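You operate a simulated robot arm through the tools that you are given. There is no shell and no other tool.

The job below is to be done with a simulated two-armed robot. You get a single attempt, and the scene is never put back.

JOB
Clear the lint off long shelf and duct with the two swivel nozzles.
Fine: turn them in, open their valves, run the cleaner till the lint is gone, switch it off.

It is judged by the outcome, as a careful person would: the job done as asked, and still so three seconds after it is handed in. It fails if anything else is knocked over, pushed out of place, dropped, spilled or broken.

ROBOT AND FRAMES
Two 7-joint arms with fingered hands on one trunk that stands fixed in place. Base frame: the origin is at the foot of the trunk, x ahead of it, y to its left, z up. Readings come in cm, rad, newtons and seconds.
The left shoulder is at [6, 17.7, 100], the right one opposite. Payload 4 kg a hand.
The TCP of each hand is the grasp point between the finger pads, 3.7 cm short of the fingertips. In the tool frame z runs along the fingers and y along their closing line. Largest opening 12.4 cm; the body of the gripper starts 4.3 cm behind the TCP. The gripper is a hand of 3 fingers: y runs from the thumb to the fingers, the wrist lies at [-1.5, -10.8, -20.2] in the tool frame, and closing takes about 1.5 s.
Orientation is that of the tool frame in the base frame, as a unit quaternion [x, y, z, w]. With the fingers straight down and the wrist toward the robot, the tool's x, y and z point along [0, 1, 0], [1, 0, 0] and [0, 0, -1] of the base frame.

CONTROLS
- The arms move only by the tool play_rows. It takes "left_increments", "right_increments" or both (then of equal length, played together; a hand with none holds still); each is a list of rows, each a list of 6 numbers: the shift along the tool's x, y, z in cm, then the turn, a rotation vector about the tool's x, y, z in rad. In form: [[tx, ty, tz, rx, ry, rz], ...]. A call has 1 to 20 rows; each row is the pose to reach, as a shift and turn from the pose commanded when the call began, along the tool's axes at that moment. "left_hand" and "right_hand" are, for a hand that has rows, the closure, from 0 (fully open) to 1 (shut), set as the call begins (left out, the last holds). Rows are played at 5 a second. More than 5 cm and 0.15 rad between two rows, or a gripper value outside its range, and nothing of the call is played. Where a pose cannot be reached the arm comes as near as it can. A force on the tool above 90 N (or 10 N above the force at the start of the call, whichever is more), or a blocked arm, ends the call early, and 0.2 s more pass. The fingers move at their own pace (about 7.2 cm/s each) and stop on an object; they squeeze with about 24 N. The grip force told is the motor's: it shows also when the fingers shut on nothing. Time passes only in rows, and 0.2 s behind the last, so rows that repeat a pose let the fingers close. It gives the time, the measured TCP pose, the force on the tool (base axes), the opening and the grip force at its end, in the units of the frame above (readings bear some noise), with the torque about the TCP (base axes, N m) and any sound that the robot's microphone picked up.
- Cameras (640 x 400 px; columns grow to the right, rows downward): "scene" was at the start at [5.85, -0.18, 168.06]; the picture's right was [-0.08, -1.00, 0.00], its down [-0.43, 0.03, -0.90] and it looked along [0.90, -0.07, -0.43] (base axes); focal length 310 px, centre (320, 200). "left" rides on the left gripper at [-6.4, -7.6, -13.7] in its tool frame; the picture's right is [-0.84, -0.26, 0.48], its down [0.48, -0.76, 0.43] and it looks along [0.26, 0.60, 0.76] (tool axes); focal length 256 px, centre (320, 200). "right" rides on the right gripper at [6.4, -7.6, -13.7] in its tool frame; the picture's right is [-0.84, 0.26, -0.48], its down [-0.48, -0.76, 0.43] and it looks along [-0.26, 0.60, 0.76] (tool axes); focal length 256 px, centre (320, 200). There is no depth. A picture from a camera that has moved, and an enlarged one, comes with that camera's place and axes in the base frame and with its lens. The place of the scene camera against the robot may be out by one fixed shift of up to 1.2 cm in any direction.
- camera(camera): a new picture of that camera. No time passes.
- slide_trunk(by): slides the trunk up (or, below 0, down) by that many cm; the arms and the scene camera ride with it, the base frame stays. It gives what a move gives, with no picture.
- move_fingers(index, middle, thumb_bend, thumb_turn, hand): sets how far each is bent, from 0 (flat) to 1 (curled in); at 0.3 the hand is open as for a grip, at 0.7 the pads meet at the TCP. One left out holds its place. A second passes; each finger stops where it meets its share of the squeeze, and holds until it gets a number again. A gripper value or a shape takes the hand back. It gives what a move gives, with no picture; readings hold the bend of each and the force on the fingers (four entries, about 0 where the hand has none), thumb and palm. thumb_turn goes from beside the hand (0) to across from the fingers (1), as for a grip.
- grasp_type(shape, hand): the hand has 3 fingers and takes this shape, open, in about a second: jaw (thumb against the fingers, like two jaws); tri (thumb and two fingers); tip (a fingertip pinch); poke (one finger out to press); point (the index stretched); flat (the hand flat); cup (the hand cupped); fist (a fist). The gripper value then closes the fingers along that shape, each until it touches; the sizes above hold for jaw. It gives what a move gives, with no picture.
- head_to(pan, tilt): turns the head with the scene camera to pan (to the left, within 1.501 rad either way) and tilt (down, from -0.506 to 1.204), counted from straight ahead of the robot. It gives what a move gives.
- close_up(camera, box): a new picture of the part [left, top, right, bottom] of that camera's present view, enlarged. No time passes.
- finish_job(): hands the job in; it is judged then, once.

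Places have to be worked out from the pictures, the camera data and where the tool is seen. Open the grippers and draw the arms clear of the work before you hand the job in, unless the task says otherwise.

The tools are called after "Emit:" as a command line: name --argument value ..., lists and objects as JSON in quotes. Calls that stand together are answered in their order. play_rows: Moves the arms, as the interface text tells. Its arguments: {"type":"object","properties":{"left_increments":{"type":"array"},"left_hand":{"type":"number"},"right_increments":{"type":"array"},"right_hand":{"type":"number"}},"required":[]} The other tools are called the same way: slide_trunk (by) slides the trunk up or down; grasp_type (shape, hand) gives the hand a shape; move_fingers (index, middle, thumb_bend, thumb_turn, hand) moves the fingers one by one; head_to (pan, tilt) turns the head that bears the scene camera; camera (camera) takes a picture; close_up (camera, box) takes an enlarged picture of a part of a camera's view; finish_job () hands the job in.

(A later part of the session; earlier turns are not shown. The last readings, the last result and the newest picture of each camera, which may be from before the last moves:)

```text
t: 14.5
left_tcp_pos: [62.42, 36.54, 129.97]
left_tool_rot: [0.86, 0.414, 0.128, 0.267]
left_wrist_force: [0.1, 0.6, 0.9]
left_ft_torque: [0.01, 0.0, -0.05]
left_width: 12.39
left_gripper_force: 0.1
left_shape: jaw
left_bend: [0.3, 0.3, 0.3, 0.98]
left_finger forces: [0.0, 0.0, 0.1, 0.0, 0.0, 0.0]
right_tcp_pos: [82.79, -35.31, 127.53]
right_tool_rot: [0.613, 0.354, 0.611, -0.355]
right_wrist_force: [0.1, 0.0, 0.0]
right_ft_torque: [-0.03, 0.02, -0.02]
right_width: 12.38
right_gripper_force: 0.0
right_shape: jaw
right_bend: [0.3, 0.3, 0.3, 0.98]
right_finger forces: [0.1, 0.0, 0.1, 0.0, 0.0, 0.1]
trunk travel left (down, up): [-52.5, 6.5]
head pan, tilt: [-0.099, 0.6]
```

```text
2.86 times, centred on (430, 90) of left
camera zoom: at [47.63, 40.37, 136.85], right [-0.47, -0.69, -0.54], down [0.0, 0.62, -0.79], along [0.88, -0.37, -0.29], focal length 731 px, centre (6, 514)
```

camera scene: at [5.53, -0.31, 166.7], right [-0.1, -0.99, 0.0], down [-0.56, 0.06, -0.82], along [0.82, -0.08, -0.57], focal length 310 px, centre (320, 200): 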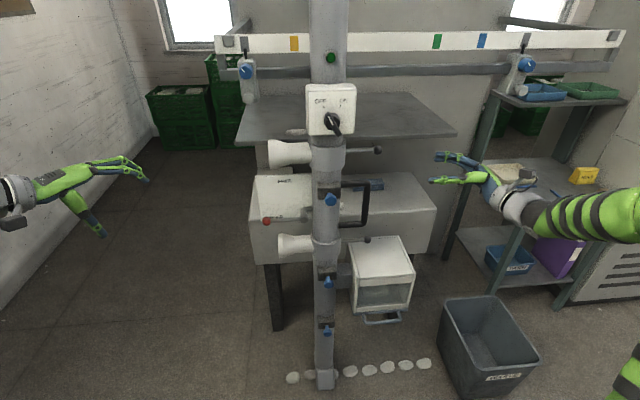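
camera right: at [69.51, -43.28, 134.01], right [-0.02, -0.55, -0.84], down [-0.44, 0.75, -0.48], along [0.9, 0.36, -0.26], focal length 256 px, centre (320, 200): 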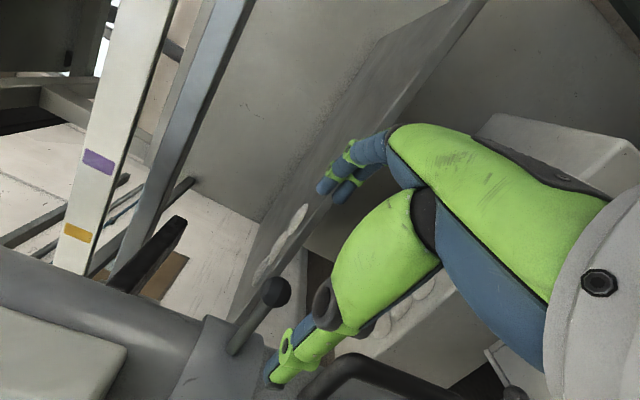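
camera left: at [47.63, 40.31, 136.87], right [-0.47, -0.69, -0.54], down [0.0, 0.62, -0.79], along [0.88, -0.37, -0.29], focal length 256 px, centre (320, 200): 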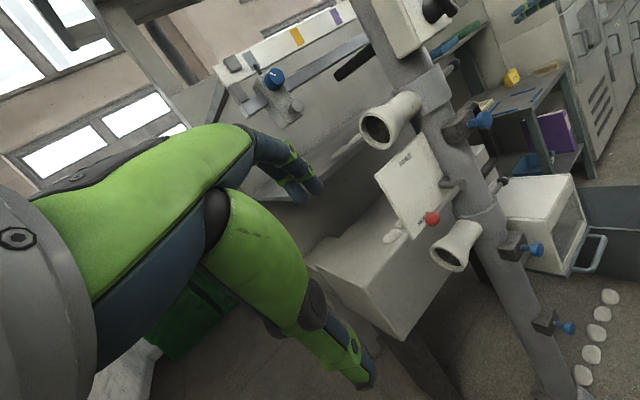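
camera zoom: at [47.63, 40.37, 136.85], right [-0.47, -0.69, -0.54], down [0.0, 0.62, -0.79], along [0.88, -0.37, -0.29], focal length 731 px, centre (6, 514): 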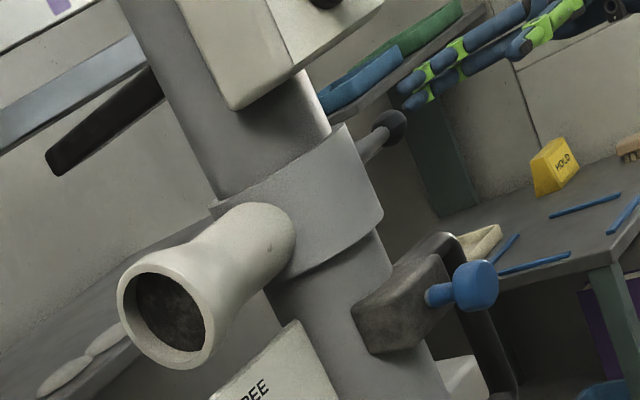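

Jaw is lined up with the ball (87, -26.3, 127). I move in so the ball lies between the finger pads and partly close to cage it.

Emit:
play_rows --right_increments '[[-0.2, -0.4, 2.5, 0, 0, 0], [-0.4, -0.9, 5, 0, 0, 0], [-0.4, -0.9, 7, 0, 0, 0], [-0.4, -0.9, 8.6, 0, 0, 0]]'

Emit:
play_rows --right_increments '[[0, 0, 0, 0, 0, 0], [0, 0, 0, 0, 0, 0], [0, 0, 0, 0, 0, 0], [0, 0, 0, 0, 0, 0], [0, 0, 0, 0, 0, 0]]' --right_hand 0.6

Emit:
close_up --camera "scene" --box '[300, 80, 480, 220]'

Emit:
camera --camera "right"

```text
t: 15.5
left_tcp_pos: [62.48, 36.56, 129.97]
left_tool_rot: [0.86, 0.415, 0.129, 0.268]
left_wrist_force: [0.2, 0.2, -0.3]
left_ft_torque: [-0.01, -0.01, -0.01]
left_width: 12.4
left_gripper_force: 0.0
left_shape: jaw
left_bend: [0.3, 0.3, 0.3, 0.98]
left_finger forces: [0.1, 0.0, 0.0, 0.1, 0.0, 0.0]
right_tcp_pos: [86.24, -27.49, 126.79]
right_tool_rot: [0.613, 0.355, 0.611, -0.354]
right_wrist_force: [0.2, -0.2, -0.1]
right_ft_torque: [-0.02, -0.01, 0.0]
right_width: 12.41
right_gripper_force: 0.0
right_shape: jaw
right_bend: [0.3, 0.3, 0.3, 0.98]
right_finger forces: [0.0, 0.0, 0.1, 0.0, 0.1, 0.0]
trunk travel left (down, up): [-52.5, 6.5]
head pan, tilt: [-0.099, 0.6]
```

```text
t: 16.7
left_tcp_pos: [62.3, 36.59, 129.98]
left_tool_rot: [0.86, 0.415, 0.13, 0.267]
left_wrist_force: [-0.6, -1.1, 0.6]
left_ft_torque: [-0.03, 0.01, -0.01]
left_width: 12.4
left_gripper_force: 0.0
left_shape: jaw
left_bend: [0.3, 0.3, 0.3, 0.98]
left_finger forces: [0.0, 0.0, 0.1, 0.0, 0.0, 0.0]
right_tcp_pos: [86.07, -27.4, 126.82]
right_tool_rot: [0.612, 0.354, 0.612, -0.354]
right_wrist_force: [-3.4, 2.1, -0.5]
right_ft_torque: [0.0, -0.02, 0.05]
right_width: 5.18
right_gripper_force: 0.0
right_shape: jaw
right_bend: [0.46, 0.5, 0.58, 1.0]
right_finger forces: [0.1, 0.0, 0.0, 0.1, 2.8, 0.0]
trunk travel left (down, up): [-52.5, 6.5]
head pan, tilt: [-0.099, 0.6]
```

```text
2.86 times, centred on (390, 150) of scene
camera zoom: at [5.46, -0.3, 166.7], right [-0.1, -1.0, 0.0], down [-0.56, 0.06, -0.83], along [0.82, -0.08, -0.56], focal length 884 px, centre (120, 343)
```

zoom: 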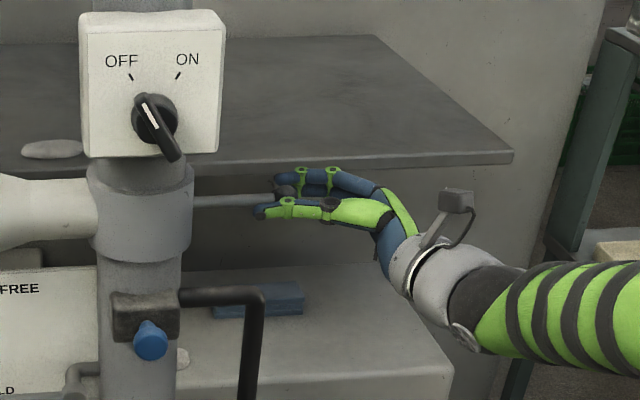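

```text
taken
camera right: at [72.87, -35.5, 133.43], right [-0.02, -0.55, -0.84], down [-0.44, 0.75, -0.48], along [0.9, 0.36, -0.26], focal length 256 px, centre (320, 200)
```

right: 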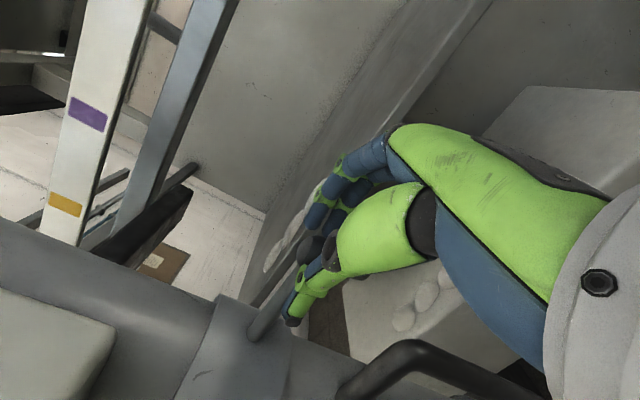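

The ball is near the fingertips. I move 1.2 cm further in so it sits well inside the cage before swinging it.

Emit:
play_rows --right_increments '[[0, -0.2, 0.6, 0, 0, 0], [0, -0.3, 1.3, 0, 0, 0], [0, -0.3, 1.3, 0, 0, 0]]'

Emit:
close_up --camera "right" --box '[200, 100, 440, 340]'

```text
t: 17.5
left_tcp_pos: [62.5, 36.61, 130.02]
left_tool_rot: [0.86, 0.415, 0.129, 0.266]
left_wrist_force: [0.1, -0.2, -0.7]
left_ft_torque: [-0.01, -0.01, 0.01]
left_width: 12.42
left_gripper_force: 0.0
left_shape: jaw
left_bend: [0.3, 0.3, 0.3, 0.98]
left_finger forces: [0.0, 0.1, 0.0, 0.1, 0.0, 0.0]
right_tcp_pos: [86.62, -26.01, 126.79]
right_tool_rot: [0.613, 0.354, 0.611, -0.354]
right_wrist_force: [-2.6, 0.5, -0.2]
right_ft_torque: [-0.02, 0.02, 0.01]
right_width: 5.11
right_gripper_force: 0.1
right_shape: jaw
right_bend: [0.46, 0.5, 0.58, 1.0]
right_finger forces: [0.1, 0.0, 0.0, 0.0, 2.9, 0.0]
trunk travel left (down, up): [-52.5, 6.5]
head pan, tilt: [-0.099, 0.6]
```

```text
1.67 times, centred on (320, 220) of right
camera zoom: at [73.34, -34.14, 133.46], right [-0.02, -0.55, -0.84], down [-0.44, 0.75, -0.48], along [0.9, 0.36, -0.26], focal length 427 px, centre (320, 167)
```

zoom: 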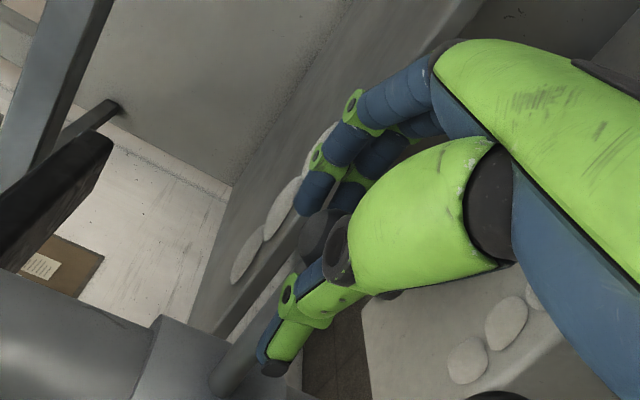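

The ball sits between thumb and fingers. I swing it the first half of the quarter turn (toward the robot), following the arc about the pipe axis.

Emit:
play_rows --right_increments '[[0, -1.79, -0.8, -0.087, 0, 0], [0, -3.68, -1.35, -0.175, 0, 0], [0, -5.61, -1.66, -0.262, 0, 0], [0, -7.57, -1.7, -0.349, 0, 0], [0, -9.53, -1.5, -0.436, 0, 0], [0, -11.43, -1.04, -0.524, 0, 0]]'

Emit:
camera --camera "scene"

Emit:
close_up --camera "scene" --box '[240, 80, 440, 220]'

Emit:
camera --camera "right"

```text
t: 18.9
left_tcp_pos: [62.34, 36.57, 129.89]
left_tool_rot: [0.86, 0.414, 0.129, 0.267]
left_wrist_force: [-0.3, -0.3, 0.6]
left_ft_torque: [0.0, 0.03, 0.02]
left_width: 12.4
left_gripper_force: 0.0
left_shape: jaw
left_bend: [0.3, 0.3, 0.3, 0.98]
left_finger forces: [0.1, 0.1, 0.1, 0.1, 0.1, 0.0]
right_tcp_pos: [80.18, -24.16, 126.8]
right_tool_rot: [0.66, 0.258, 0.657, -0.257]
right_wrist_force: [0.6, 0.3, 1.4]
right_ft_torque: [0.02, -0.01, -0.02]
right_width: 4.97
right_gripper_force: 0.0
right_shape: jaw
right_bend: [0.46, 0.5, 0.59, 1.0]
right_finger forces: [0.9, 0.1, 0.0, 0.0, 0.0, 0.0]
right hand out of reach, approached as far as the arm can: row 4, 5, 6
trunk travel left (down, up): [-52.5, 6.5]
head pan, tilt: [-0.099, 0.6]
```

```text
taken
camera scene: at [5.5, -0.3, 166.7], right [-0.1, -1.0, 0.0], down [-0.56, 0.06, -0.82], along [0.82, -0.08, -0.57], focal length 310 px, centre (320, 200)
```

scene: 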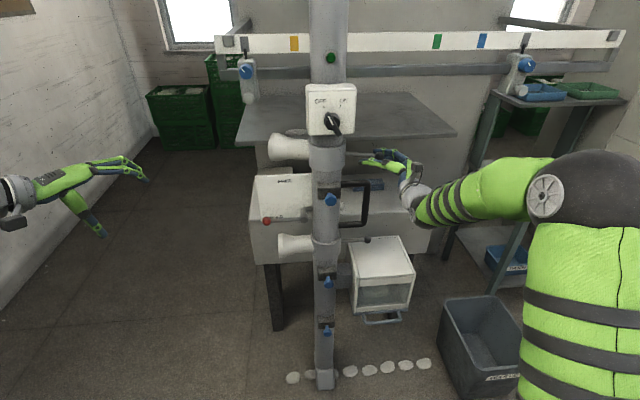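

```text
2.86 times, centred on (340, 150) of scene
camera zoom: at [5.5, -0.3, 166.7], right [-0.1, -1.0, 0.0], down [-0.56, 0.06, -0.82], along [0.82, -0.08, -0.57], focal length 884 px, centre (263, 343)
```

zoom: 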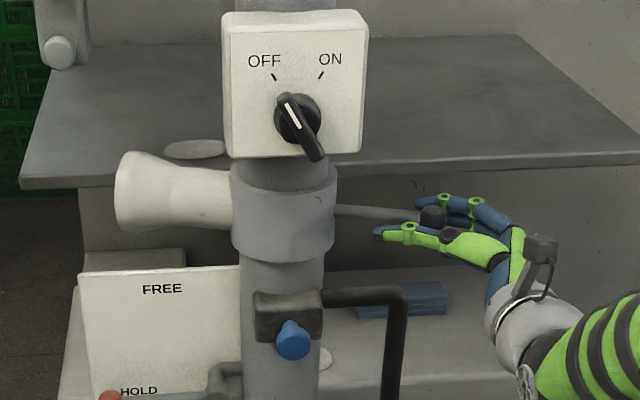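

```text
taken
camera right: at [65.02, -27.91, 133.48], right [-0.18, -0.52, -0.84], down [-0.19, 0.85, -0.48], along [0.96, 0.07, -0.26], focal length 256 px, centre (320, 200)
```

right: 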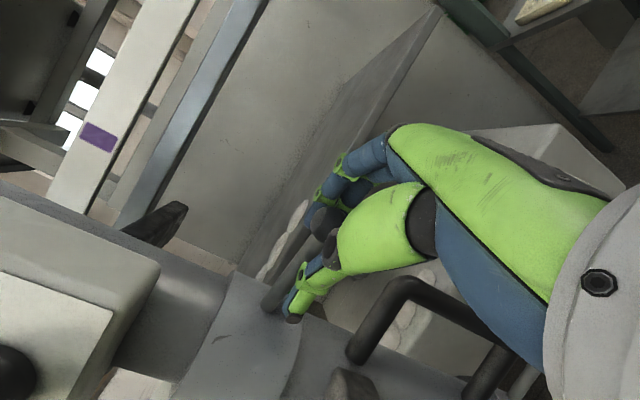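

The swivel turns freely; the arm ran into a wrist limit at about 47° yaw, with the lever near 25°. I'll keep the yaw fixed and continue the arc by translation only, in small steps.

Emit:
play_rows --right_increments '[[0, 0, 0, 0, 0, 0]]'

```text
t: 19.3
left_tcp_pos: [62.4, 36.5, 129.95]
left_tool_rot: [0.86, 0.415, 0.13, 0.267]
left_wrist_force: [-0.9, -0.4, -0.3]
left_ft_torque: [0.0, -0.01, 0.01]
left_width: 12.4
left_gripper_force: 0.0
left_shape: jaw
left_bend: [0.3, 0.3, 0.3, 0.98]
left_finger forces: [0.1, 0.1, 0.0, 0.0, 0.0, 0.0]
right_tcp_pos: [80.05, -24.19, 126.89]
right_tool_rot: [0.659, 0.256, 0.659, -0.256]
right_wrist_force: [0.5, 0.1, 1.5]
right_ft_torque: [-0.02, 0.02, -0.01]
right_width: 4.99
right_gripper_force: 0.0
right_shape: jaw
right_bend: [0.46, 0.5, 0.59, 1.0]
right_finger forces: [0.5, 0.1, 0.0, 0.1, 0.0, 0.0]
trunk travel left (down, up): [-52.5, 6.5]
head pan, tilt: [-0.099, 0.6]
```

Emit:
play_rows --right_increments '[[0, -1.94, -0.54, 0, 0, 0], [0, -4.02, -0.81, 0, 0, 0], [0, -6.11, -0.8, 0, 0, 0], [0, -8.18, -0.49, 0, 0, 0]]'

Emit:
close_up --camera "scene" --box '[240, 80, 440, 220]'

Emit:
camera --camera "right"

```text
t: 20.3
left_tcp_pos: [62.44, 36.45, 130.0]
left_tool_rot: [0.86, 0.415, 0.13, 0.267]
left_wrist_force: [-0.4, 0.6, 0.2]
left_ft_torque: [0.01, 0.02, 0.0]
left_width: 12.41
left_gripper_force: 0.0
left_shape: jaw
left_bend: [0.3, 0.3, 0.3, 0.98]
left_finger forces: [0.0, 0.0, 0.1, 0.0, 0.1, 0.0]
right_tcp_pos: [75.03, -20.16, 126.84]
right_tool_rot: [0.659, 0.258, 0.658, -0.257]
right_wrist_force: [0.4, 0.2, -0.2]
right_ft_torque: [0.01, -0.04, 0.05]
right_width: 4.97
right_gripper_force: 0.0
right_shape: jaw
right_bend: [0.46, 0.5, 0.59, 1.0]
right_finger forces: [0.0, 0.0, 0.0, 0.0, 0.1, 0.0]
right hand out of reach, approached as far as the arm can: row 4
trunk travel left (down, up): [-52.5, 6.5]
head pan, tilt: [-0.099, 0.6]
```

```text
2.86 times, centred on (340, 150) of scene
camera zoom: at [5.48, -0.48, 166.71], right [-0.1, -0.99, 0.0], down [-0.56, 0.06, -0.82], along [0.82, -0.08, -0.57], focal length 884 px, centre (263, 343)
```

zoom: 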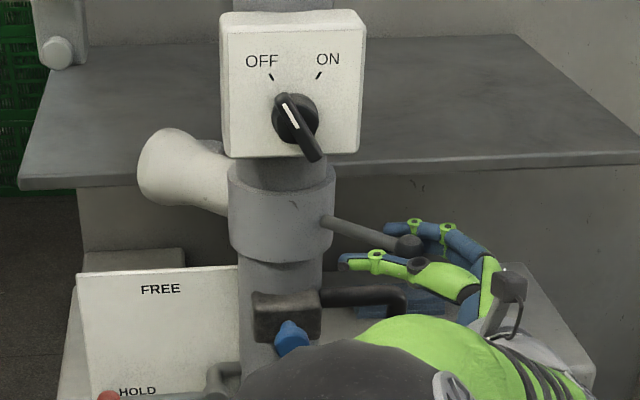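

```text
taken
camera right: at [59.93, -23.9, 133.44], right [-0.18, -0.52, -0.84], down [-0.2, 0.85, -0.48], along [0.96, 0.08, -0.26], focal length 256 px, centre (320, 200)
```

right: 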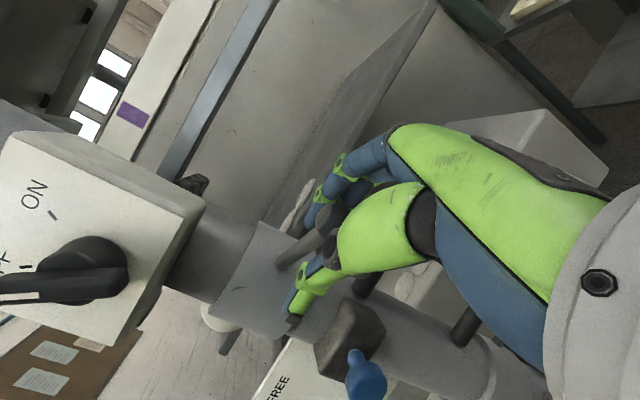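

Lever is at about 45° and the right arm's elbow limits this pose. I'll release, back out, and roll the hand to a natural forward-pointing pose (thumb below) to push the ball the rest of the way from the right.

Emit:
play_rows --right_increments '[[0, 0, 0, 0, 0, 0], [0, 0, 0, 0, 0, 0], [0, 0, -3, 0, 0, 0], [0, 0, -6, 0, 0, 0], [0, 0, -9, 0, 0, 0], [0, 0, -12, 0, 0, 0]]' --right_hand 0.2

Emit:
play_rows --right_increments '[[0, 0, 0, -0.048, -0.048, -0.124], [0, 0, 0, -0.097, -0.097, -0.249], [0, 0, 0, -0.145, -0.145, -0.373], [0, 0, 0, -0.193, -0.193, -0.497], [0, 0, 0, -0.241, -0.241, -0.622], [0, 0, 0, -0.29, -0.29, -0.746], [0, 0, 0, -0.338, -0.338, -0.87], [0, 0, 0, -0.386, -0.386, -0.995], [0, 0, 0, -0.434, -0.434, -1.119], [0, 0, 0, -0.483, -0.483, -1.243], [0, 0, 0, -0.531, -0.531, -1.368], [0, 0, 0, -0.579, -0.579, -1.492]]' --right_hand 1

Emit:
camera --camera "scene"

Emit:
camera --camera "right"

```text
t: 21.7
left_tcp_pos: [62.37, 36.46, 130.08]
left_tool_rot: [0.86, 0.415, 0.129, 0.267]
left_wrist_force: [-0.9, -0.3, 0.6]
left_ft_torque: [0.02, 0.0, 0.01]
left_width: 12.39
left_gripper_force: 0.2
left_shape: jaw
left_bend: [0.3, 0.3, 0.3, 0.98]
left_finger forces: [0.0, 0.0, 0.1, 0.1, 0.0, 0.0]
right_tcp_pos: [65.87, -28.07, 126.97]
right_tool_rot: [0.659, 0.257, 0.658, -0.257]
right_wrist_force: [0.4, 0.2, -0.5]
right_ft_torque: [-0.01, -0.01, -0.01]
right_width: 9.92
right_gripper_force: 0.1
right_shape: jaw
right_bend: [0.33, 0.35, 0.0, 0.98]
right_finger forces: [0.1, 0.1, 0.1, 0.1, 0.1, 0.1]
trunk travel left (down, up): [-52.5, 6.5]
head pan, tilt: [-0.099, 0.6]
```

```text
t: 24.3
left_tcp_pos: [62.2, 36.73, 129.91]
left_tool_rot: [0.86, 0.416, 0.13, 0.267]
left_wrist_force: [-0.9, 0.8, 0.0]
left_ft_torque: [-0.08, -0.01, -0.05]
left_width: 12.37
left_gripper_force: 0.1
left_shape: jaw
left_bend: [0.3, 0.3, 0.3, 0.98]
left_finger forces: [0.0, 0.0, 0.0, 0.0, 0.0, 0.0]
right_tcp_pos: [64.66, -35.42, 127.41]
right_tool_rot: [0.499, 0.507, 0.506, 0.488]
right_wrist_force: [1.1, 0.8, -2.9]
right_ft_torque: [0.03, -0.27, -0.15]
right_width: 0.03
right_gripper_force: 23.6
right_shape: jaw
right_bend: [0.7, 0.7, 0.71, 1.0]
right_finger forces: [0.0, 0.0, 0.0, 0.0, 0.1, 0.1]
right hand out of reach, approached as far as the arm can: row 3, 4, 5, 6, 7, 8, 9, 10, 11, 12
trunk travel left (down, up): [-52.5, 6.5]
head pan, tilt: [-0.099, 0.6]
```

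```text
taken
camera scene: at [5.33, -0.29, 166.69], right [-0.1, -1.0, 0.0], down [-0.56, 0.06, -0.83], along [0.82, -0.08, -0.56], focal length 310 px, centre (320, 200)
```

scene: 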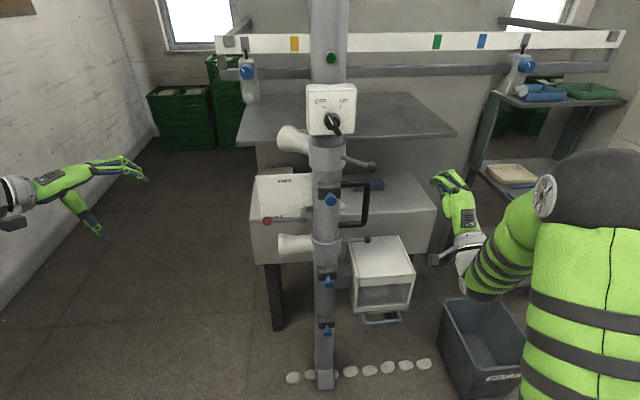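

```text
taken
camera right: at [50.8, -29.44, 120.18], right [-0.46, -0.85, 0.25], down [0.44, -0.46, -0.77], along [0.77, -0.24, 0.59], focal length 256 px, centre (320, 200)
```

right: 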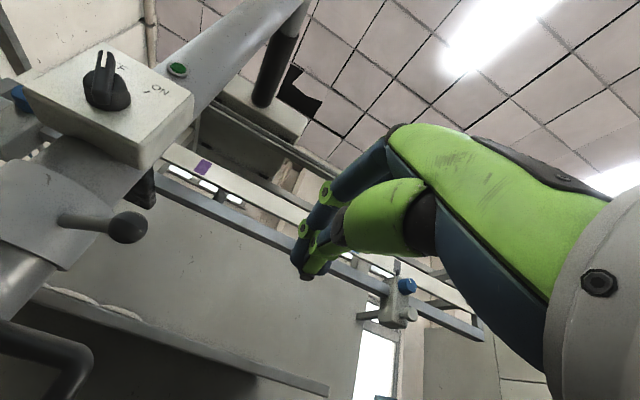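

Orientation reached (fingers forward, jaw shut), with the TCP pushed aside to (64.7,-35.4). I'll try moving forward to the right of the ball, at (75,-29,127.2).

Emit:
play_rows --right_increments '[[0.5, 0, 2.5, 0, 0, 0], [1.5, 0, 5, 0, 0, 0], [3, 0, 7.5, 0, 0, 0], [4.5, 0, 10, 0, 0, 0], [6, 0, 10, 0, 0, 0]]'

Emit:
close_up --camera "scene" --box '[240, 80, 480, 240]'

Emit:
camera --camera "right"

```text
t: 25.5
left_tcp_pos: [62.4, 36.64, 130.0]
left_tool_rot: [0.86, 0.415, 0.13, 0.267]
left_wrist_force: [1.0, -0.7, -0.1]
left_ft_torque: [-0.01, 0.0, -0.01]
left_width: 12.39
left_gripper_force: 0.1
left_shape: jaw
left_bend: [0.3, 0.3, 0.3, 0.98]
left_finger forces: [0.1, 0.1, 0.0, 0.0, 0.0, 0.0]
right_tcp_pos: [74.46, -32.69, 127.95]
right_tool_rot: [0.482, 0.522, 0.511, 0.483]
right_wrist_force: [0.0, -0.5, -0.4]
right_ft_torque: [-0.03, -0.02, 0.0]
right_width: 0.01
right_gripper_force: 23.6
right_shape: jaw
right_bend: [0.7, 0.7, 0.71, 1.0]
right_finger forces: [0.0, 0.0, 0.1, 0.1, 0.0, 0.1]
right hand out of reach, approached as far as the arm can: row 1, 2, 3, 4, 5
trunk travel left (down, up): [-52.5, 6.5]
head pan, tilt: [-0.099, 0.6]
```

```text
2.50 times, centred on (360, 160) of scene
camera zoom: at [5.43, -0.33, 166.7], right [-0.1, -1.0, 0.0], down [-0.56, 0.06, -0.83], along [0.82, -0.08, -0.56], focal length 774 px, centre (220, 300)
```

zoom: 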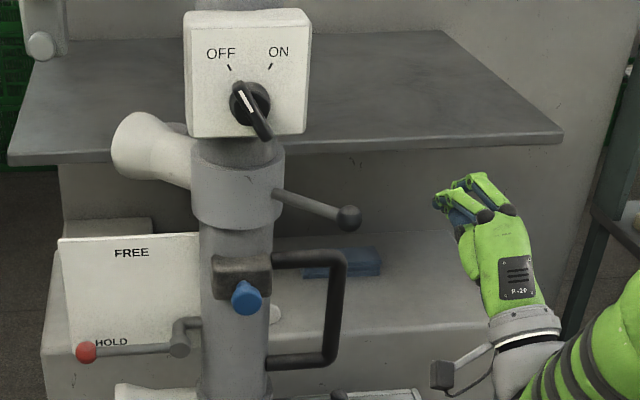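

```text
taken
camera right: at [60.43, -27.39, 120.59], right [-0.42, -0.87, 0.27], down [0.46, -0.46, -0.76], along [0.78, -0.19, 0.59], focal length 256 px, centre (320, 200)
```

right: 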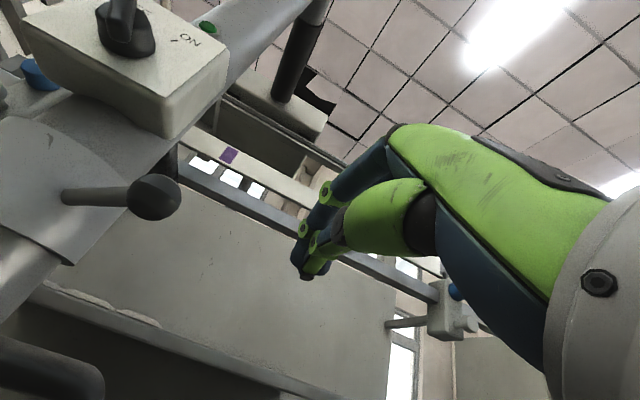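

The arm prefers pointing left as it moves left. I'll yaw the hand 30° to the left, then approach the ball from the right and push with the side of the closed fingers.

Emit:
play_rows --right_increments '[[0, 0, 0, 0, 0.12, 0], [0, 0, 0, 0, 0.24, 0], [0, 0, 0, 0, 0.36, 0], [0, 0, 0, 0, 0.45, 0]]'

```text
t: 26.5
left_tcp_pos: [62.46, 36.47, 130.09]
left_tool_rot: [0.86, 0.416, 0.129, 0.266]
left_wrist_force: [-0.1, 0.1, -0.2]
left_ft_torque: [-0.01, -0.01, -0.01]
left_width: 12.42
left_gripper_force: 0.0
left_shape: jaw
left_bend: [0.3, 0.3, 0.3, 0.98]
left_finger forces: [0.0, 0.0, 0.0, 0.1, 0.1, 0.0]
right_tcp_pos: [74.64, -32.81, 128.27]
right_tool_rot: [0.355, 0.617, 0.607, 0.353]
right_wrist_force: [0.0, -0.4, 0.4]
right_ft_torque: [-0.01, 0.01, 0.0]
right_width: 0.0
right_gripper_force: 23.8
right_shape: jaw
right_bend: [0.7, 0.7, 0.71, 1.0]
right_finger forces: [0.0, 0.0, 0.0, 0.0, 0.0, 0.0]
trunk travel left (down, up): [-52.5, 6.5]
head pan, tilt: [-0.099, 0.6]
```

Emit:
play_rows --right_increments '[[0, -0.6, 3, 0, 0, 0], [0, -1.2, 6, 0, 0, 0], [2.5, -1.2, 6.1, 0, 0, 0], [4.8, -1.2, 6.1, 0, 0, 0], [6.8, -1.2, 5.9, 0, 0, 0]]'

Emit:
close_up --camera "scene" --box '[240, 80, 480, 240]'

Emit:
camera --camera "right"

```text
t: 27.7
left_tcp_pos: [62.36, 36.55, 130.06]
left_tool_rot: [0.86, 0.416, 0.13, 0.266]
left_wrist_force: [0.1, 0.1, -1.4]
left_ft_torque: [0.01, -0.01, -0.01]
left_width: 12.39
left_gripper_force: 0.0
left_shape: jaw
left_bend: [0.3, 0.3, 0.3, 0.98]
left_finger forces: [0.1, 0.0, 0.0, 0.0, 0.0, 0.0]
right_tcp_pos: [76.35, -23.88, 126.93]
right_tool_rot: [0.357, 0.617, 0.606, 0.354]
right_wrist_force: [0.7, -1.0, -0.3]
right_ft_torque: [0.04, 0.0, 0.01]
right_width: 0.0
right_gripper_force: 24.2
right_shape: jaw
right_bend: [0.7, 0.7, 0.71, 1.0]
right_finger forces: [1.6, 0.0, 0.1, 0.0, 0.0, 0.0]
trunk travel left (down, up): [-52.5, 6.5]
head pan, tilt: [-0.099, 0.6]
```

```text
2.50 times, centred on (360, 160) of scene
camera zoom: at [5.47, -0.32, 166.7], right [-0.1, -0.99, 0.0], down [-0.56, 0.06, -0.83], along [0.82, -0.08, -0.56], focal length 774 px, centre (220, 300)
```

zoom: 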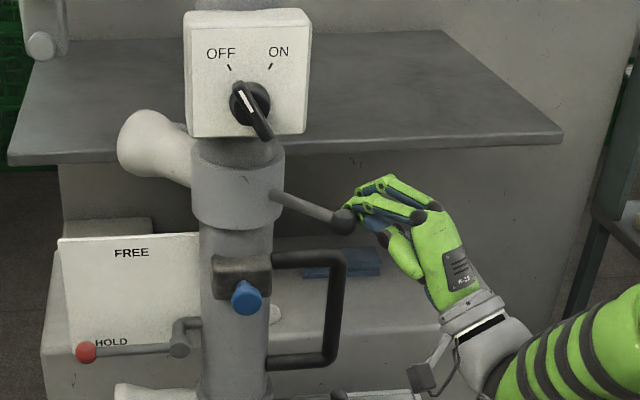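

```text
taken
camera right: at [61.35, -25.26, 119.64], right [0.0, -0.96, 0.27], down [0.61, -0.21, -0.76], along [0.79, 0.16, 0.59], focal length 256 px, centre (320, 200)
```

right: 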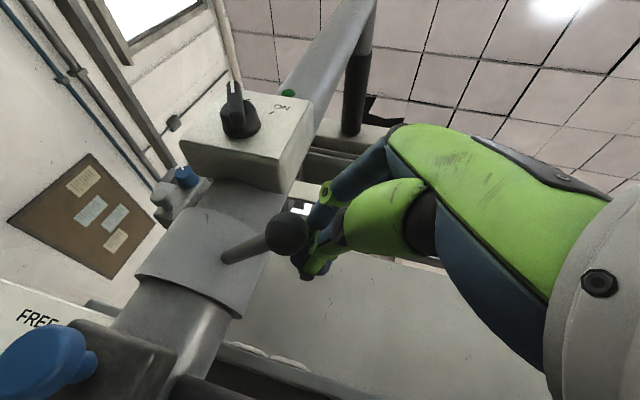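

Fingertips touch the ball's right side (1.6 N). I continue along the arc to about 80°.

Emit:
play_rows --right_increments '[[2, 0, -0.2, 0, 0, 0], [3.85, 0, -0.27, 0, 0, 0], [5.6, 0, 0.1, 0, 0, 0], [7.2, 0, 0.55, 0, 0, 0]]'

Emit:
close_up --camera "scene" --box '[240, 80, 480, 240]'

Emit:
close_up --camera "left" --box '[340, 20, 520, 160]'

Emit:
camera --camera "right"

```text
t: 28.7
left_tcp_pos: [62.45, 36.62, 129.97]
left_tool_rot: [0.86, 0.415, 0.13, 0.267]
left_wrist_force: [-0.1, 0.0, 0.0]
left_ft_torque: [0.01, 0.02, 0.01]
left_width: 12.42
left_gripper_force: 0.1
left_shape: jaw
left_bend: [0.3, 0.3, 0.3, 0.98]
left_finger forces: [0.0, 0.0, 0.1, 0.0, 0.0, 0.1]
right_tcp_pos: [73.44, -17.56, 126.95]
right_tool_rot: [0.355, 0.617, 0.607, 0.353]
right_wrist_force: [0.3, -1.0, 0.1]
right_ft_torque: [-0.02, 0.02, -0.03]
right_width: 0.0
right_gripper_force: 23.8
right_shape: jaw
right_bend: [0.7, 0.7, 0.71, 1.0]
right_finger forces: [0.0, 0.0, 0.0, 0.0, 0.0, 0.0]
trunk travel left (down, up): [-52.5, 6.5]
head pan, tilt: [-0.099, 0.6]
```

```text
2.50 times, centred on (360, 160) of scene
camera zoom: at [5.49, -0.33, 166.7], right [-0.1, -0.99, 0.0], down [-0.56, 0.06, -0.83], along [0.82, -0.08, -0.57], focal length 774 px, centre (220, 300)
```

zoom: 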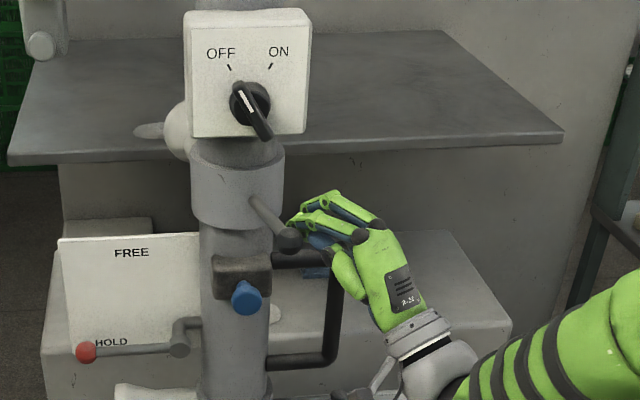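

```text
2.86 times, centred on (430, 90) of left
camera zoom: at [47.59, 40.3, 136.88], right [-0.47, -0.69, -0.54], down [0.0, 0.62, -0.79], along [0.88, -0.37, -0.29], focal length 731 px, centre (6, 514)
```

zoom: 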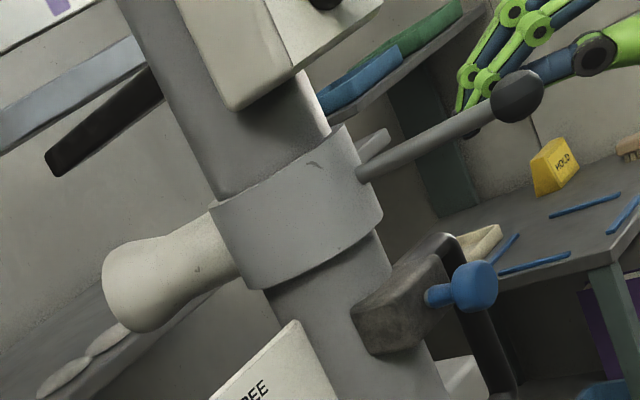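

```text
taken
camera right: at [58.4, -18.79, 119.62], right [0.0, -0.96, 0.27], down [0.61, -0.21, -0.76], along [0.79, 0.16, 0.59], focal length 256 px, centre (320, 200)
```

right: 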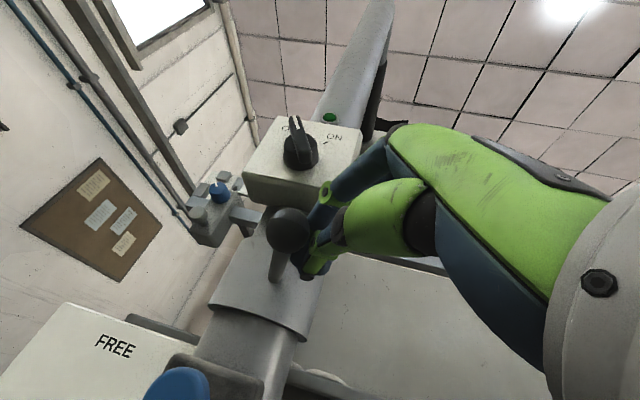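

Lever now ≈77°. I push the remaining ~13° in small steps and watch the force for a stop.

Emit:
play_rows --right_increments '[[1, 0, 0.3, 0, 0, 0], [2, 0, 0.7, 0, 0, 0], [3.2, 0, 1.2, 0, 0, 0]]'

Emit:
close_up --camera "scene" --box '[240, 80, 480, 240]'

Emit:
close_up --camera "left" --box '[340, 20, 520, 160]'

Emit:
camera --camera "right"

```text
t: 29.5
left_tcp_pos: [62.45, 36.37, 130.06]
left_tool_rot: [0.861, 0.414, 0.128, 0.266]
left_wrist_force: [0.3, 0.3, 0.8]
left_ft_torque: [-0.02, 0.02, -0.01]
left_width: 12.43
left_gripper_force: 0.1
left_shape: jaw
left_bend: [0.3, 0.3, 0.3, 0.98]
left_finger forces: [0.0, 0.0, 0.1, 0.1, 0.0, 0.0]
right_tcp_pos: [72.88, -14.51, 126.89]
right_tool_rot: [0.357, 0.616, 0.606, 0.355]
right_wrist_force: [1.4, -7.3, 1.9]
right_ft_torque: [0.06, -0.06, -0.2]
right_width: 0.0
right_gripper_force: 24.6
right_shape: jaw
right_bend: [0.7, 0.7, 0.71, 1.0]
right_finger forces: [0.0, 0.0, 0.1, 0.1, 0.0, 0.1]
trunk travel left (down, up): [-52.5, 6.5]
head pan, tilt: [-0.099, 0.6]
```

```text
2.50 times, centred on (360, 160) of scene
camera zoom: at [5.51, -0.45, 166.7], right [-0.1, -0.99, 0.0], down [-0.56, 0.06, -0.82], along [0.82, -0.08, -0.57], focal length 774 px, centre (220, 300)
```

zoom: 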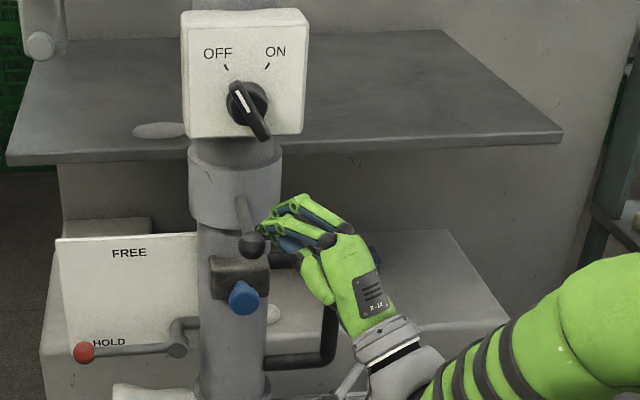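

```text
2.86 times, centred on (430, 90) of left
camera zoom: at [47.63, 40.18, 136.91], right [-0.47, -0.69, -0.54], down [0.0, 0.62, -0.79], along [0.88, -0.37, -0.29], focal length 731 px, centre (6, 514)
```

zoom: 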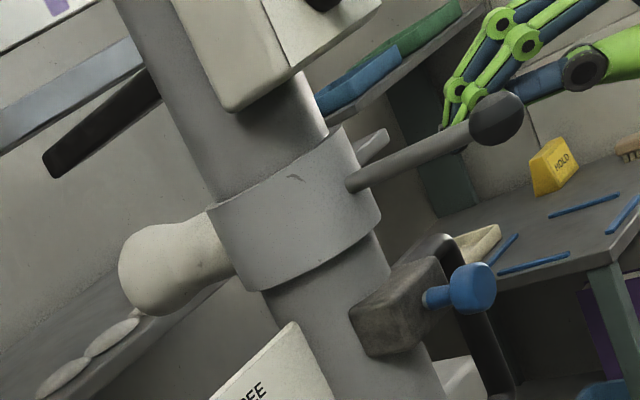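

```text
taken
camera right: at [57.81, -15.71, 119.65], right [0.0, -0.96, 0.27], down [0.61, -0.21, -0.76], along [0.79, 0.16, 0.59], focal length 256 px, centre (320, 200)
```

right: 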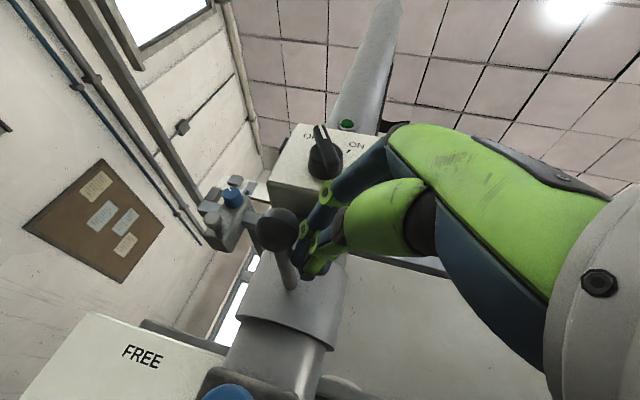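

Lever is about 88–90° and a 7 N reaction appears, likely a stop. I nudge another half centimetre to confirm.

Emit:
play_rows --right_increments '[[0.4, 0, 0.2, 0, 0, 0], [0.8, 0, 0.4, 0, 0, 0]]'

Emit:
close_up --camera "scene" --box '[240, 80, 480, 240]'

```text
t: 30.1
left_tcp_pos: [62.32, 36.17, 130.11]
left_tool_rot: [0.861, 0.415, 0.131, 0.265]
left_wrist_force: [0.1, 0.4, -0.2]
left_ft_torque: [-0.02, -0.01, 0.01]
left_width: 12.39
left_gripper_force: 0.1
left_shape: jaw
left_bend: [0.3, 0.3, 0.3, 0.98]
left_finger forces: [0.0, 0.0, 0.1, 0.0, 0.0, 0.0]
right_tcp_pos: [72.86, -14.02, 126.97]
right_tool_rot: [0.36, 0.613, 0.605, 0.358]
right_wrist_force: [-2.6, -39.4, 10.4]
right_ft_torque: [0.25, -0.22, -0.85]
right_width: 0.0
right_gripper_force: 24.1
right_shape: jaw
right_bend: [0.7, 0.7, 0.71, 1.0]
right_finger forces: [60.1, 0.0, 0.0, 0.1, 0.0, 0.0]
trunk travel left (down, up): [-52.5, 6.5]
head pan, tilt: [-0.099, 0.6]
```

```text
2.50 times, centred on (360, 160) of scene
camera zoom: at [5.37, -0.95, 166.71], right [-0.1, -0.99, 0.0], down [-0.56, 0.06, -0.83], along [0.82, -0.08, -0.56], focal length 774 px, centre (220, 300)
```

zoom: 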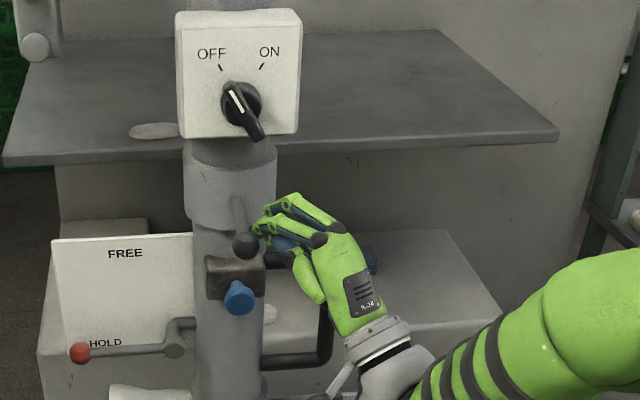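

The stop is firm (39 N), so the upper nozzle is fully turned in. I back off, drop to valve-1 height (z≈116), open the hand partway and line up with the blue knob.

Emit:
play_rows --right_increments '[[-2, 0, 0, 0, 0, 0], [-4, 0, 0, 0, 0, 0], [-4, 0, -4, 0, 0, 0], [-4, 0, -8, 0, 0, 0], [-4, -3.7, -8, 0, 0, 0], [-4, -7.4, -8, 0, 0, 0], [-4, -10.8, -8, 0, 0, 0]]'

Emit:
play_rows --right_increments '[[0, 0, 0, 0, 0, 0], [2, 0, 1, 0, 0, 0], [4, 0, 2.5, 0, 0, 0]]' --right_hand 0.4

Emit:
camera --camera "right"

Emit:
close_up --camera "scene" --box '[240, 80, 480, 240]'

Emit:
close_up --camera "left" --box '[340, 20, 520, 160]'

```text
t: 31.7
left_tcp_pos: [62.43, 36.48, 129.91]
left_tool_rot: [0.86, 0.416, 0.129, 0.265]
left_wrist_force: [0.2, 0.5, 0.3]
left_ft_torque: [-0.01, -0.03, 0.03]
left_width: 12.4
left_gripper_force: 0.0
left_shape: jaw
left_bend: [0.3, 0.3, 0.3, 0.98]
left_finger forces: [0.0, 0.0, 0.0, 0.0, 0.0, 0.1]
right_tcp_pos: [67.72, -20.7, 116.13]
right_tool_rot: [0.356, 0.616, 0.606, 0.354]
right_wrist_force: [-0.6, -0.3, -0.4]
right_ft_torque: [0.0, 0.01, 0.0]
right_width: 0.0
right_gripper_force: 24.2
right_shape: jaw
right_bend: [0.7, 0.7, 0.71, 1.0]
right_finger forces: [0.0, 0.1, 0.1, 0.0, 0.1, 0.0]
trunk travel left (down, up): [-52.5, 6.5]
head pan, tilt: [-0.099, 0.6]
```

```text
t: 32.5
left_tcp_pos: [62.49, 36.5, 129.98]
left_tool_rot: [0.86, 0.416, 0.13, 0.266]
left_wrist_force: [0.2, -0.6, -0.4]
left_ft_torque: [0.02, 0.01, -0.01]
left_width: 12.41
left_gripper_force: 0.1
left_shape: jaw
left_bend: [0.3, 0.3, 0.3, 0.98]
left_finger forces: [0.0, 0.0, 0.0, 0.0, 0.0, 0.0]
right_tcp_pos: [67.78, -16.05, 116.25]
right_tool_rot: [0.355, 0.617, 0.607, 0.354]
right_wrist_force: [0.4, 0.3, 0.3]
right_ft_torque: [0.03, -0.04, -0.01]
right_width: 7.41
right_gripper_force: 0.0
right_shape: jaw
right_bend: [0.38, 0.42, 0.53, 0.99]
right_finger forces: [0.0, 0.1, 0.0, 0.0, 0.0, 0.1]
trunk travel left (down, up): [-52.5, 6.5]
head pan, tilt: [-0.099, 0.6]
```

```text
taken
camera right: at [52.93, -17.54, 108.96], right [0.0, -0.96, 0.27], down [0.61, -0.21, -0.76], along [0.79, 0.16, 0.59], focal length 256 px, centre (320, 200)
```

right: 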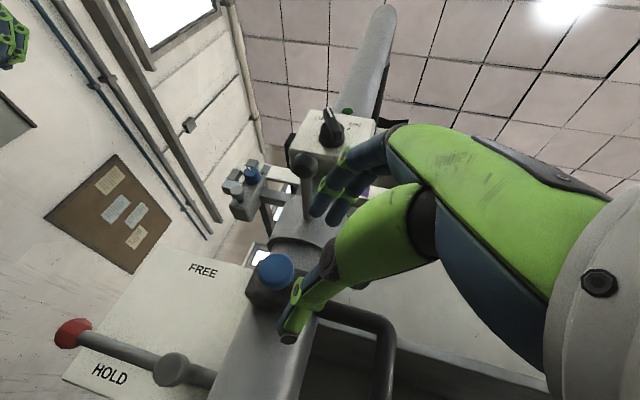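

```text
2.50 times, centred on (360, 160) of scene
camera zoom: at [5.53, -0.27, 166.7], right [-0.1, -0.99, 0.0], down [-0.56, 0.06, -0.82], along [0.82, -0.08, -0.57], focal length 774 px, centre (220, 300)
```

zoom: 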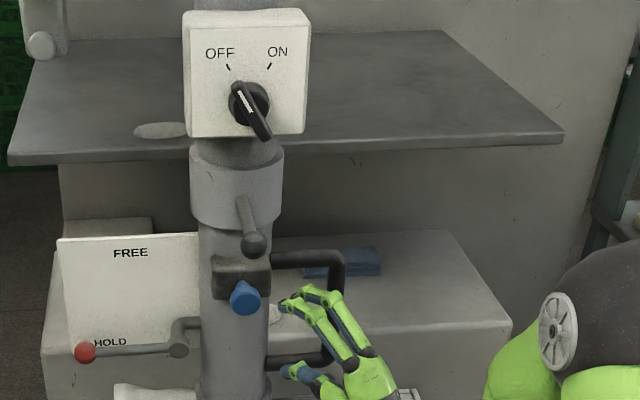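

```text
2.86 times, centred on (430, 90) of left
camera zoom: at [47.63, 40.34, 136.86], right [-0.47, -0.69, -0.54], down [0.0, 0.62, -0.79], along [0.88, -0.37, -0.29], focal length 731 px, centre (6, 514)
```

zoom: 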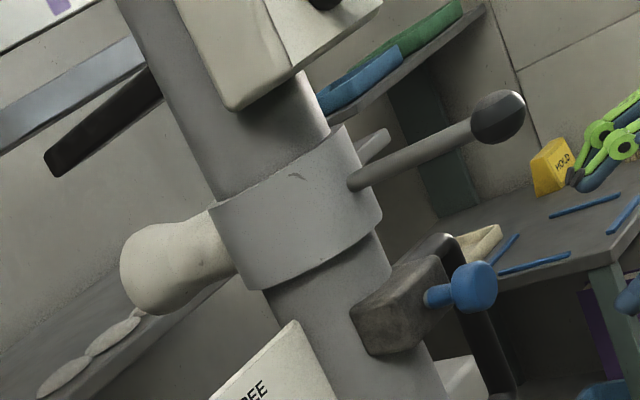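

The knob is at about (77.2,-10.9,117). I move straight in so the pads straddle its head, then close on it.

Emit:
play_rows --right_increments '[[-0.1, 0.4, 2.5, 0, 0, 0], [-0.2, 0.8, 5, 0, 0, 0], [-0.2, 0.8, 7.5, 0, 0, 0], [-0.2, 0.8, 10.2, 0, 0, 0]]'

Emit:
camera --camera "right"

Emit:
close_up --camera "scene" --box '[280, 130, 400, 240]'

Emit:
close_up --camera "left" --box '[400, 60, 540, 170]'

```text
t: 33.5
left_tcp_pos: [62.54, 36.52, 129.97]
left_tool_rot: [0.86, 0.415, 0.13, 0.266]
left_wrist_force: [0.3, 0.0, 0.3]
left_ft_torque: [0.02, 0.02, -0.03]
left_width: 12.39
left_gripper_force: 0.0
left_shape: jaw
left_bend: [0.3, 0.3, 0.3, 0.98]
left_finger forces: [0.1, 0.1, 0.0, 0.1, 0.0, 0.0]
right_tcp_pos: [76.88, -11.18, 116.7]
right_tool_rot: [0.355, 0.617, 0.607, 0.353]
right_wrist_force: [0.5, -0.4, -0.4]
right_ft_torque: [-0.03, 0.0, 0.02]
right_width: 7.41
right_gripper_force: 0.1
right_shape: jaw
right_bend: [0.38, 0.42, 0.53, 0.99]
right_finger forces: [0.0, 0.0, 0.1, 0.1, 0.0, 0.1]
trunk travel left (down, up): [-52.5, 6.5]
head pan, tilt: [-0.099, 0.6]
```

```text
taken
camera right: at [61.82, -12.64, 109.44], right [0.0, -0.96, 0.27], down [0.61, -0.21, -0.76], along [0.79, 0.16, 0.59], focal length 256 px, centre (320, 200)
```

right: 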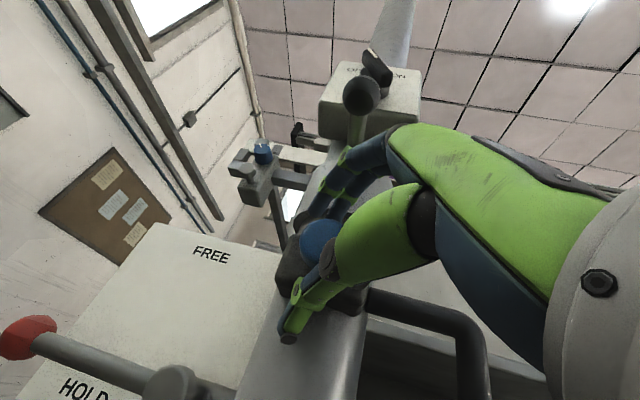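

```text
3.64 times, centred on (340, 185) of scene
camera zoom: at [5.54, -0.3, 166.7], right [-0.1, -0.99, 0.0], down [-0.56, 0.06, -0.82], along [0.82, -0.08, -0.57], focal length 1126 px, centre (247, 254)
```

zoom: 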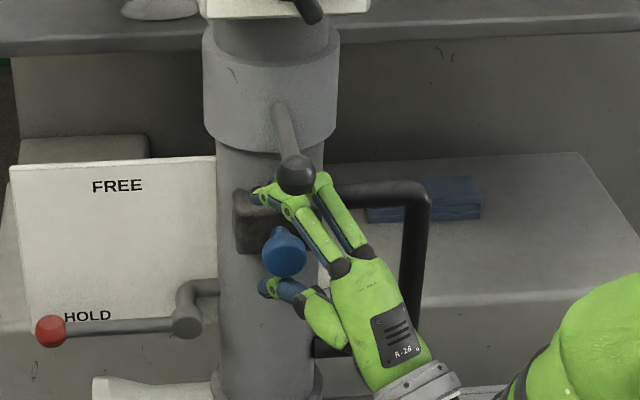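

```text
3.64 times, centred on (470, 115) of left
camera zoom: at [47.64, 40.32, 136.86], right [-0.47, -0.69, -0.54], down [0.0, 0.62, -0.79], along [0.88, -0.37, -0.29], focal length 931 px, centre (-226, 509)
```

zoom: 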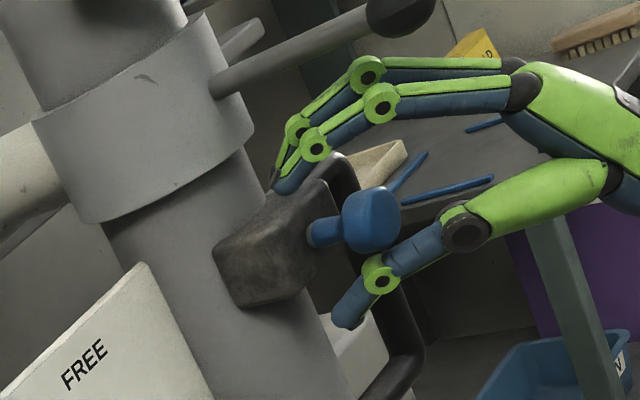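

Fingertips slightly overlap the block; I retreat 1.3 cm and close gently on the head.

Emit:
play_rows --right_increments '[[0, 0.2, -1.3, 0, 0, 0], [0, 0.2, -1.3, 0, 0, 0]]'

Emit:
play_rows --right_increments '[[0, 0, 0, 0, 0, 0], [0, 0, 0, 0, 0, 0], [0, 0, 0, 0, 0, 0], [0, 0, 0, 0, 0, 0], [0, 0, 0, 0, 0, 0], [0, 0, 0, 0, 0, 0]]' --right_hand 1

Emit:
close_up --camera "left" --box '[400, 60, 540, 170]'

Emit:
close_up --camera "scene" --box '[280, 130, 400, 240]'

```text
t: 34.1
left_tcp_pos: [62.43, 36.53, 129.88]
left_tool_rot: [0.86, 0.415, 0.129, 0.267]
left_wrist_force: [-0.7, -0.2, -0.5]
left_ft_torque: [-0.02, -0.01, -0.01]
left_width: 12.4
left_gripper_force: 0.1
left_shape: jaw
left_bend: [0.3, 0.3, 0.3, 0.98]
left_finger forces: [0.0, 0.0, 0.0, 0.1, 0.0, 0.1]
right_tcp_pos: [75.76, -11.91, 117.13]
right_tool_rot: [0.356, 0.617, 0.606, 0.354]
right_wrist_force: [-0.2, -0.4, -0.3]
right_ft_torque: [-0.02, -0.03, 0.0]
right_width: 7.41
right_gripper_force: 0.0
right_shape: jaw
right_bend: [0.38, 0.42, 0.53, 0.99]
right_finger forces: [0.0, 0.0, 0.1, 0.0, 0.0, 0.1]
trunk travel left (down, up): [-52.5, 6.5]
head pan, tilt: [-0.099, 0.6]
```

```text
t: 35.5
left_tcp_pos: [62.51, 36.59, 129.95]
left_tool_rot: [0.86, 0.415, 0.129, 0.265]
left_wrist_force: [-0.1, 0.1, 0.7]
left_ft_torque: [0.0, -0.01, -0.01]
left_width: 12.41
left_gripper_force: 0.0
left_shape: jaw
left_bend: [0.3, 0.3, 0.3, 0.98]
left_finger forces: [0.1, 0.1, 0.0, 0.0, 0.0, 0.1]
right_tcp_pos: [75.7, -11.85, 117.05]
right_tool_rot: [0.356, 0.618, 0.605, 0.354]
right_wrist_force: [-1.0, 1.0, -4.6]
right_ft_torque: [0.04, -0.32, 0.01]
right_width: 3.62
right_gripper_force: 24.5
right_shape: jaw
right_bend: [0.6, 0.66, 0.57, 1.0]
right_finger forces: [13.5, 9.6, 0.1, 0.0, 27.8, 0.1]
trunk travel left (down, up): [-52.5, 6.5]
head pan, tilt: [-0.099, 0.6]
```

```text
3.64 times, centred on (470, 115) of left
camera zoom: at [47.63, 40.32, 136.86], right [-0.47, -0.69, -0.54], down [0.0, 0.62, -0.79], along [0.88, -0.37, -0.29], focal length 931 px, centre (-226, 509)
```

zoom: 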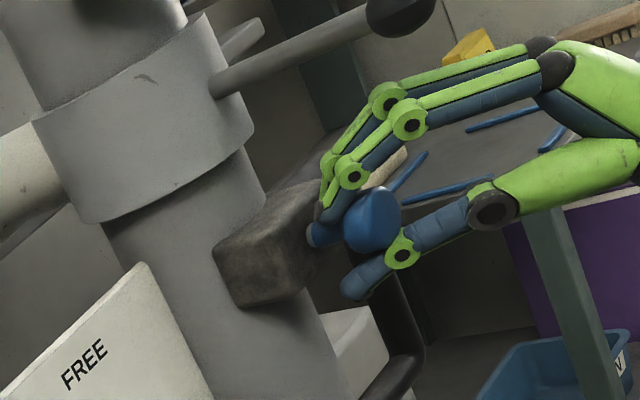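

```text
3.64 times, centred on (340, 185) of scene
camera zoom: at [5.54, -0.31, 166.69], right [-0.1, -1.0, 0.0], down [-0.56, 0.06, -0.82], along [0.82, -0.08, -0.57], focal length 1126 px, centre (247, 254)
```

zoom: 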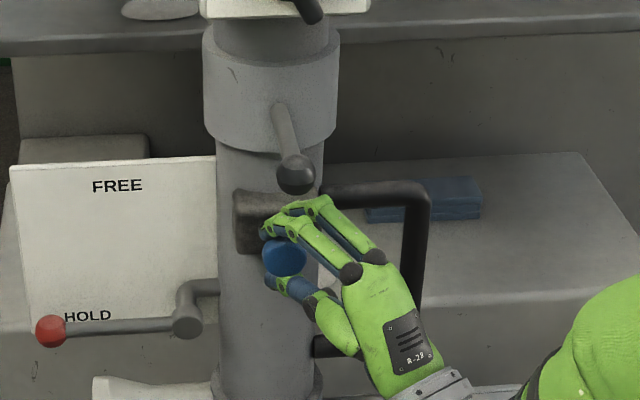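

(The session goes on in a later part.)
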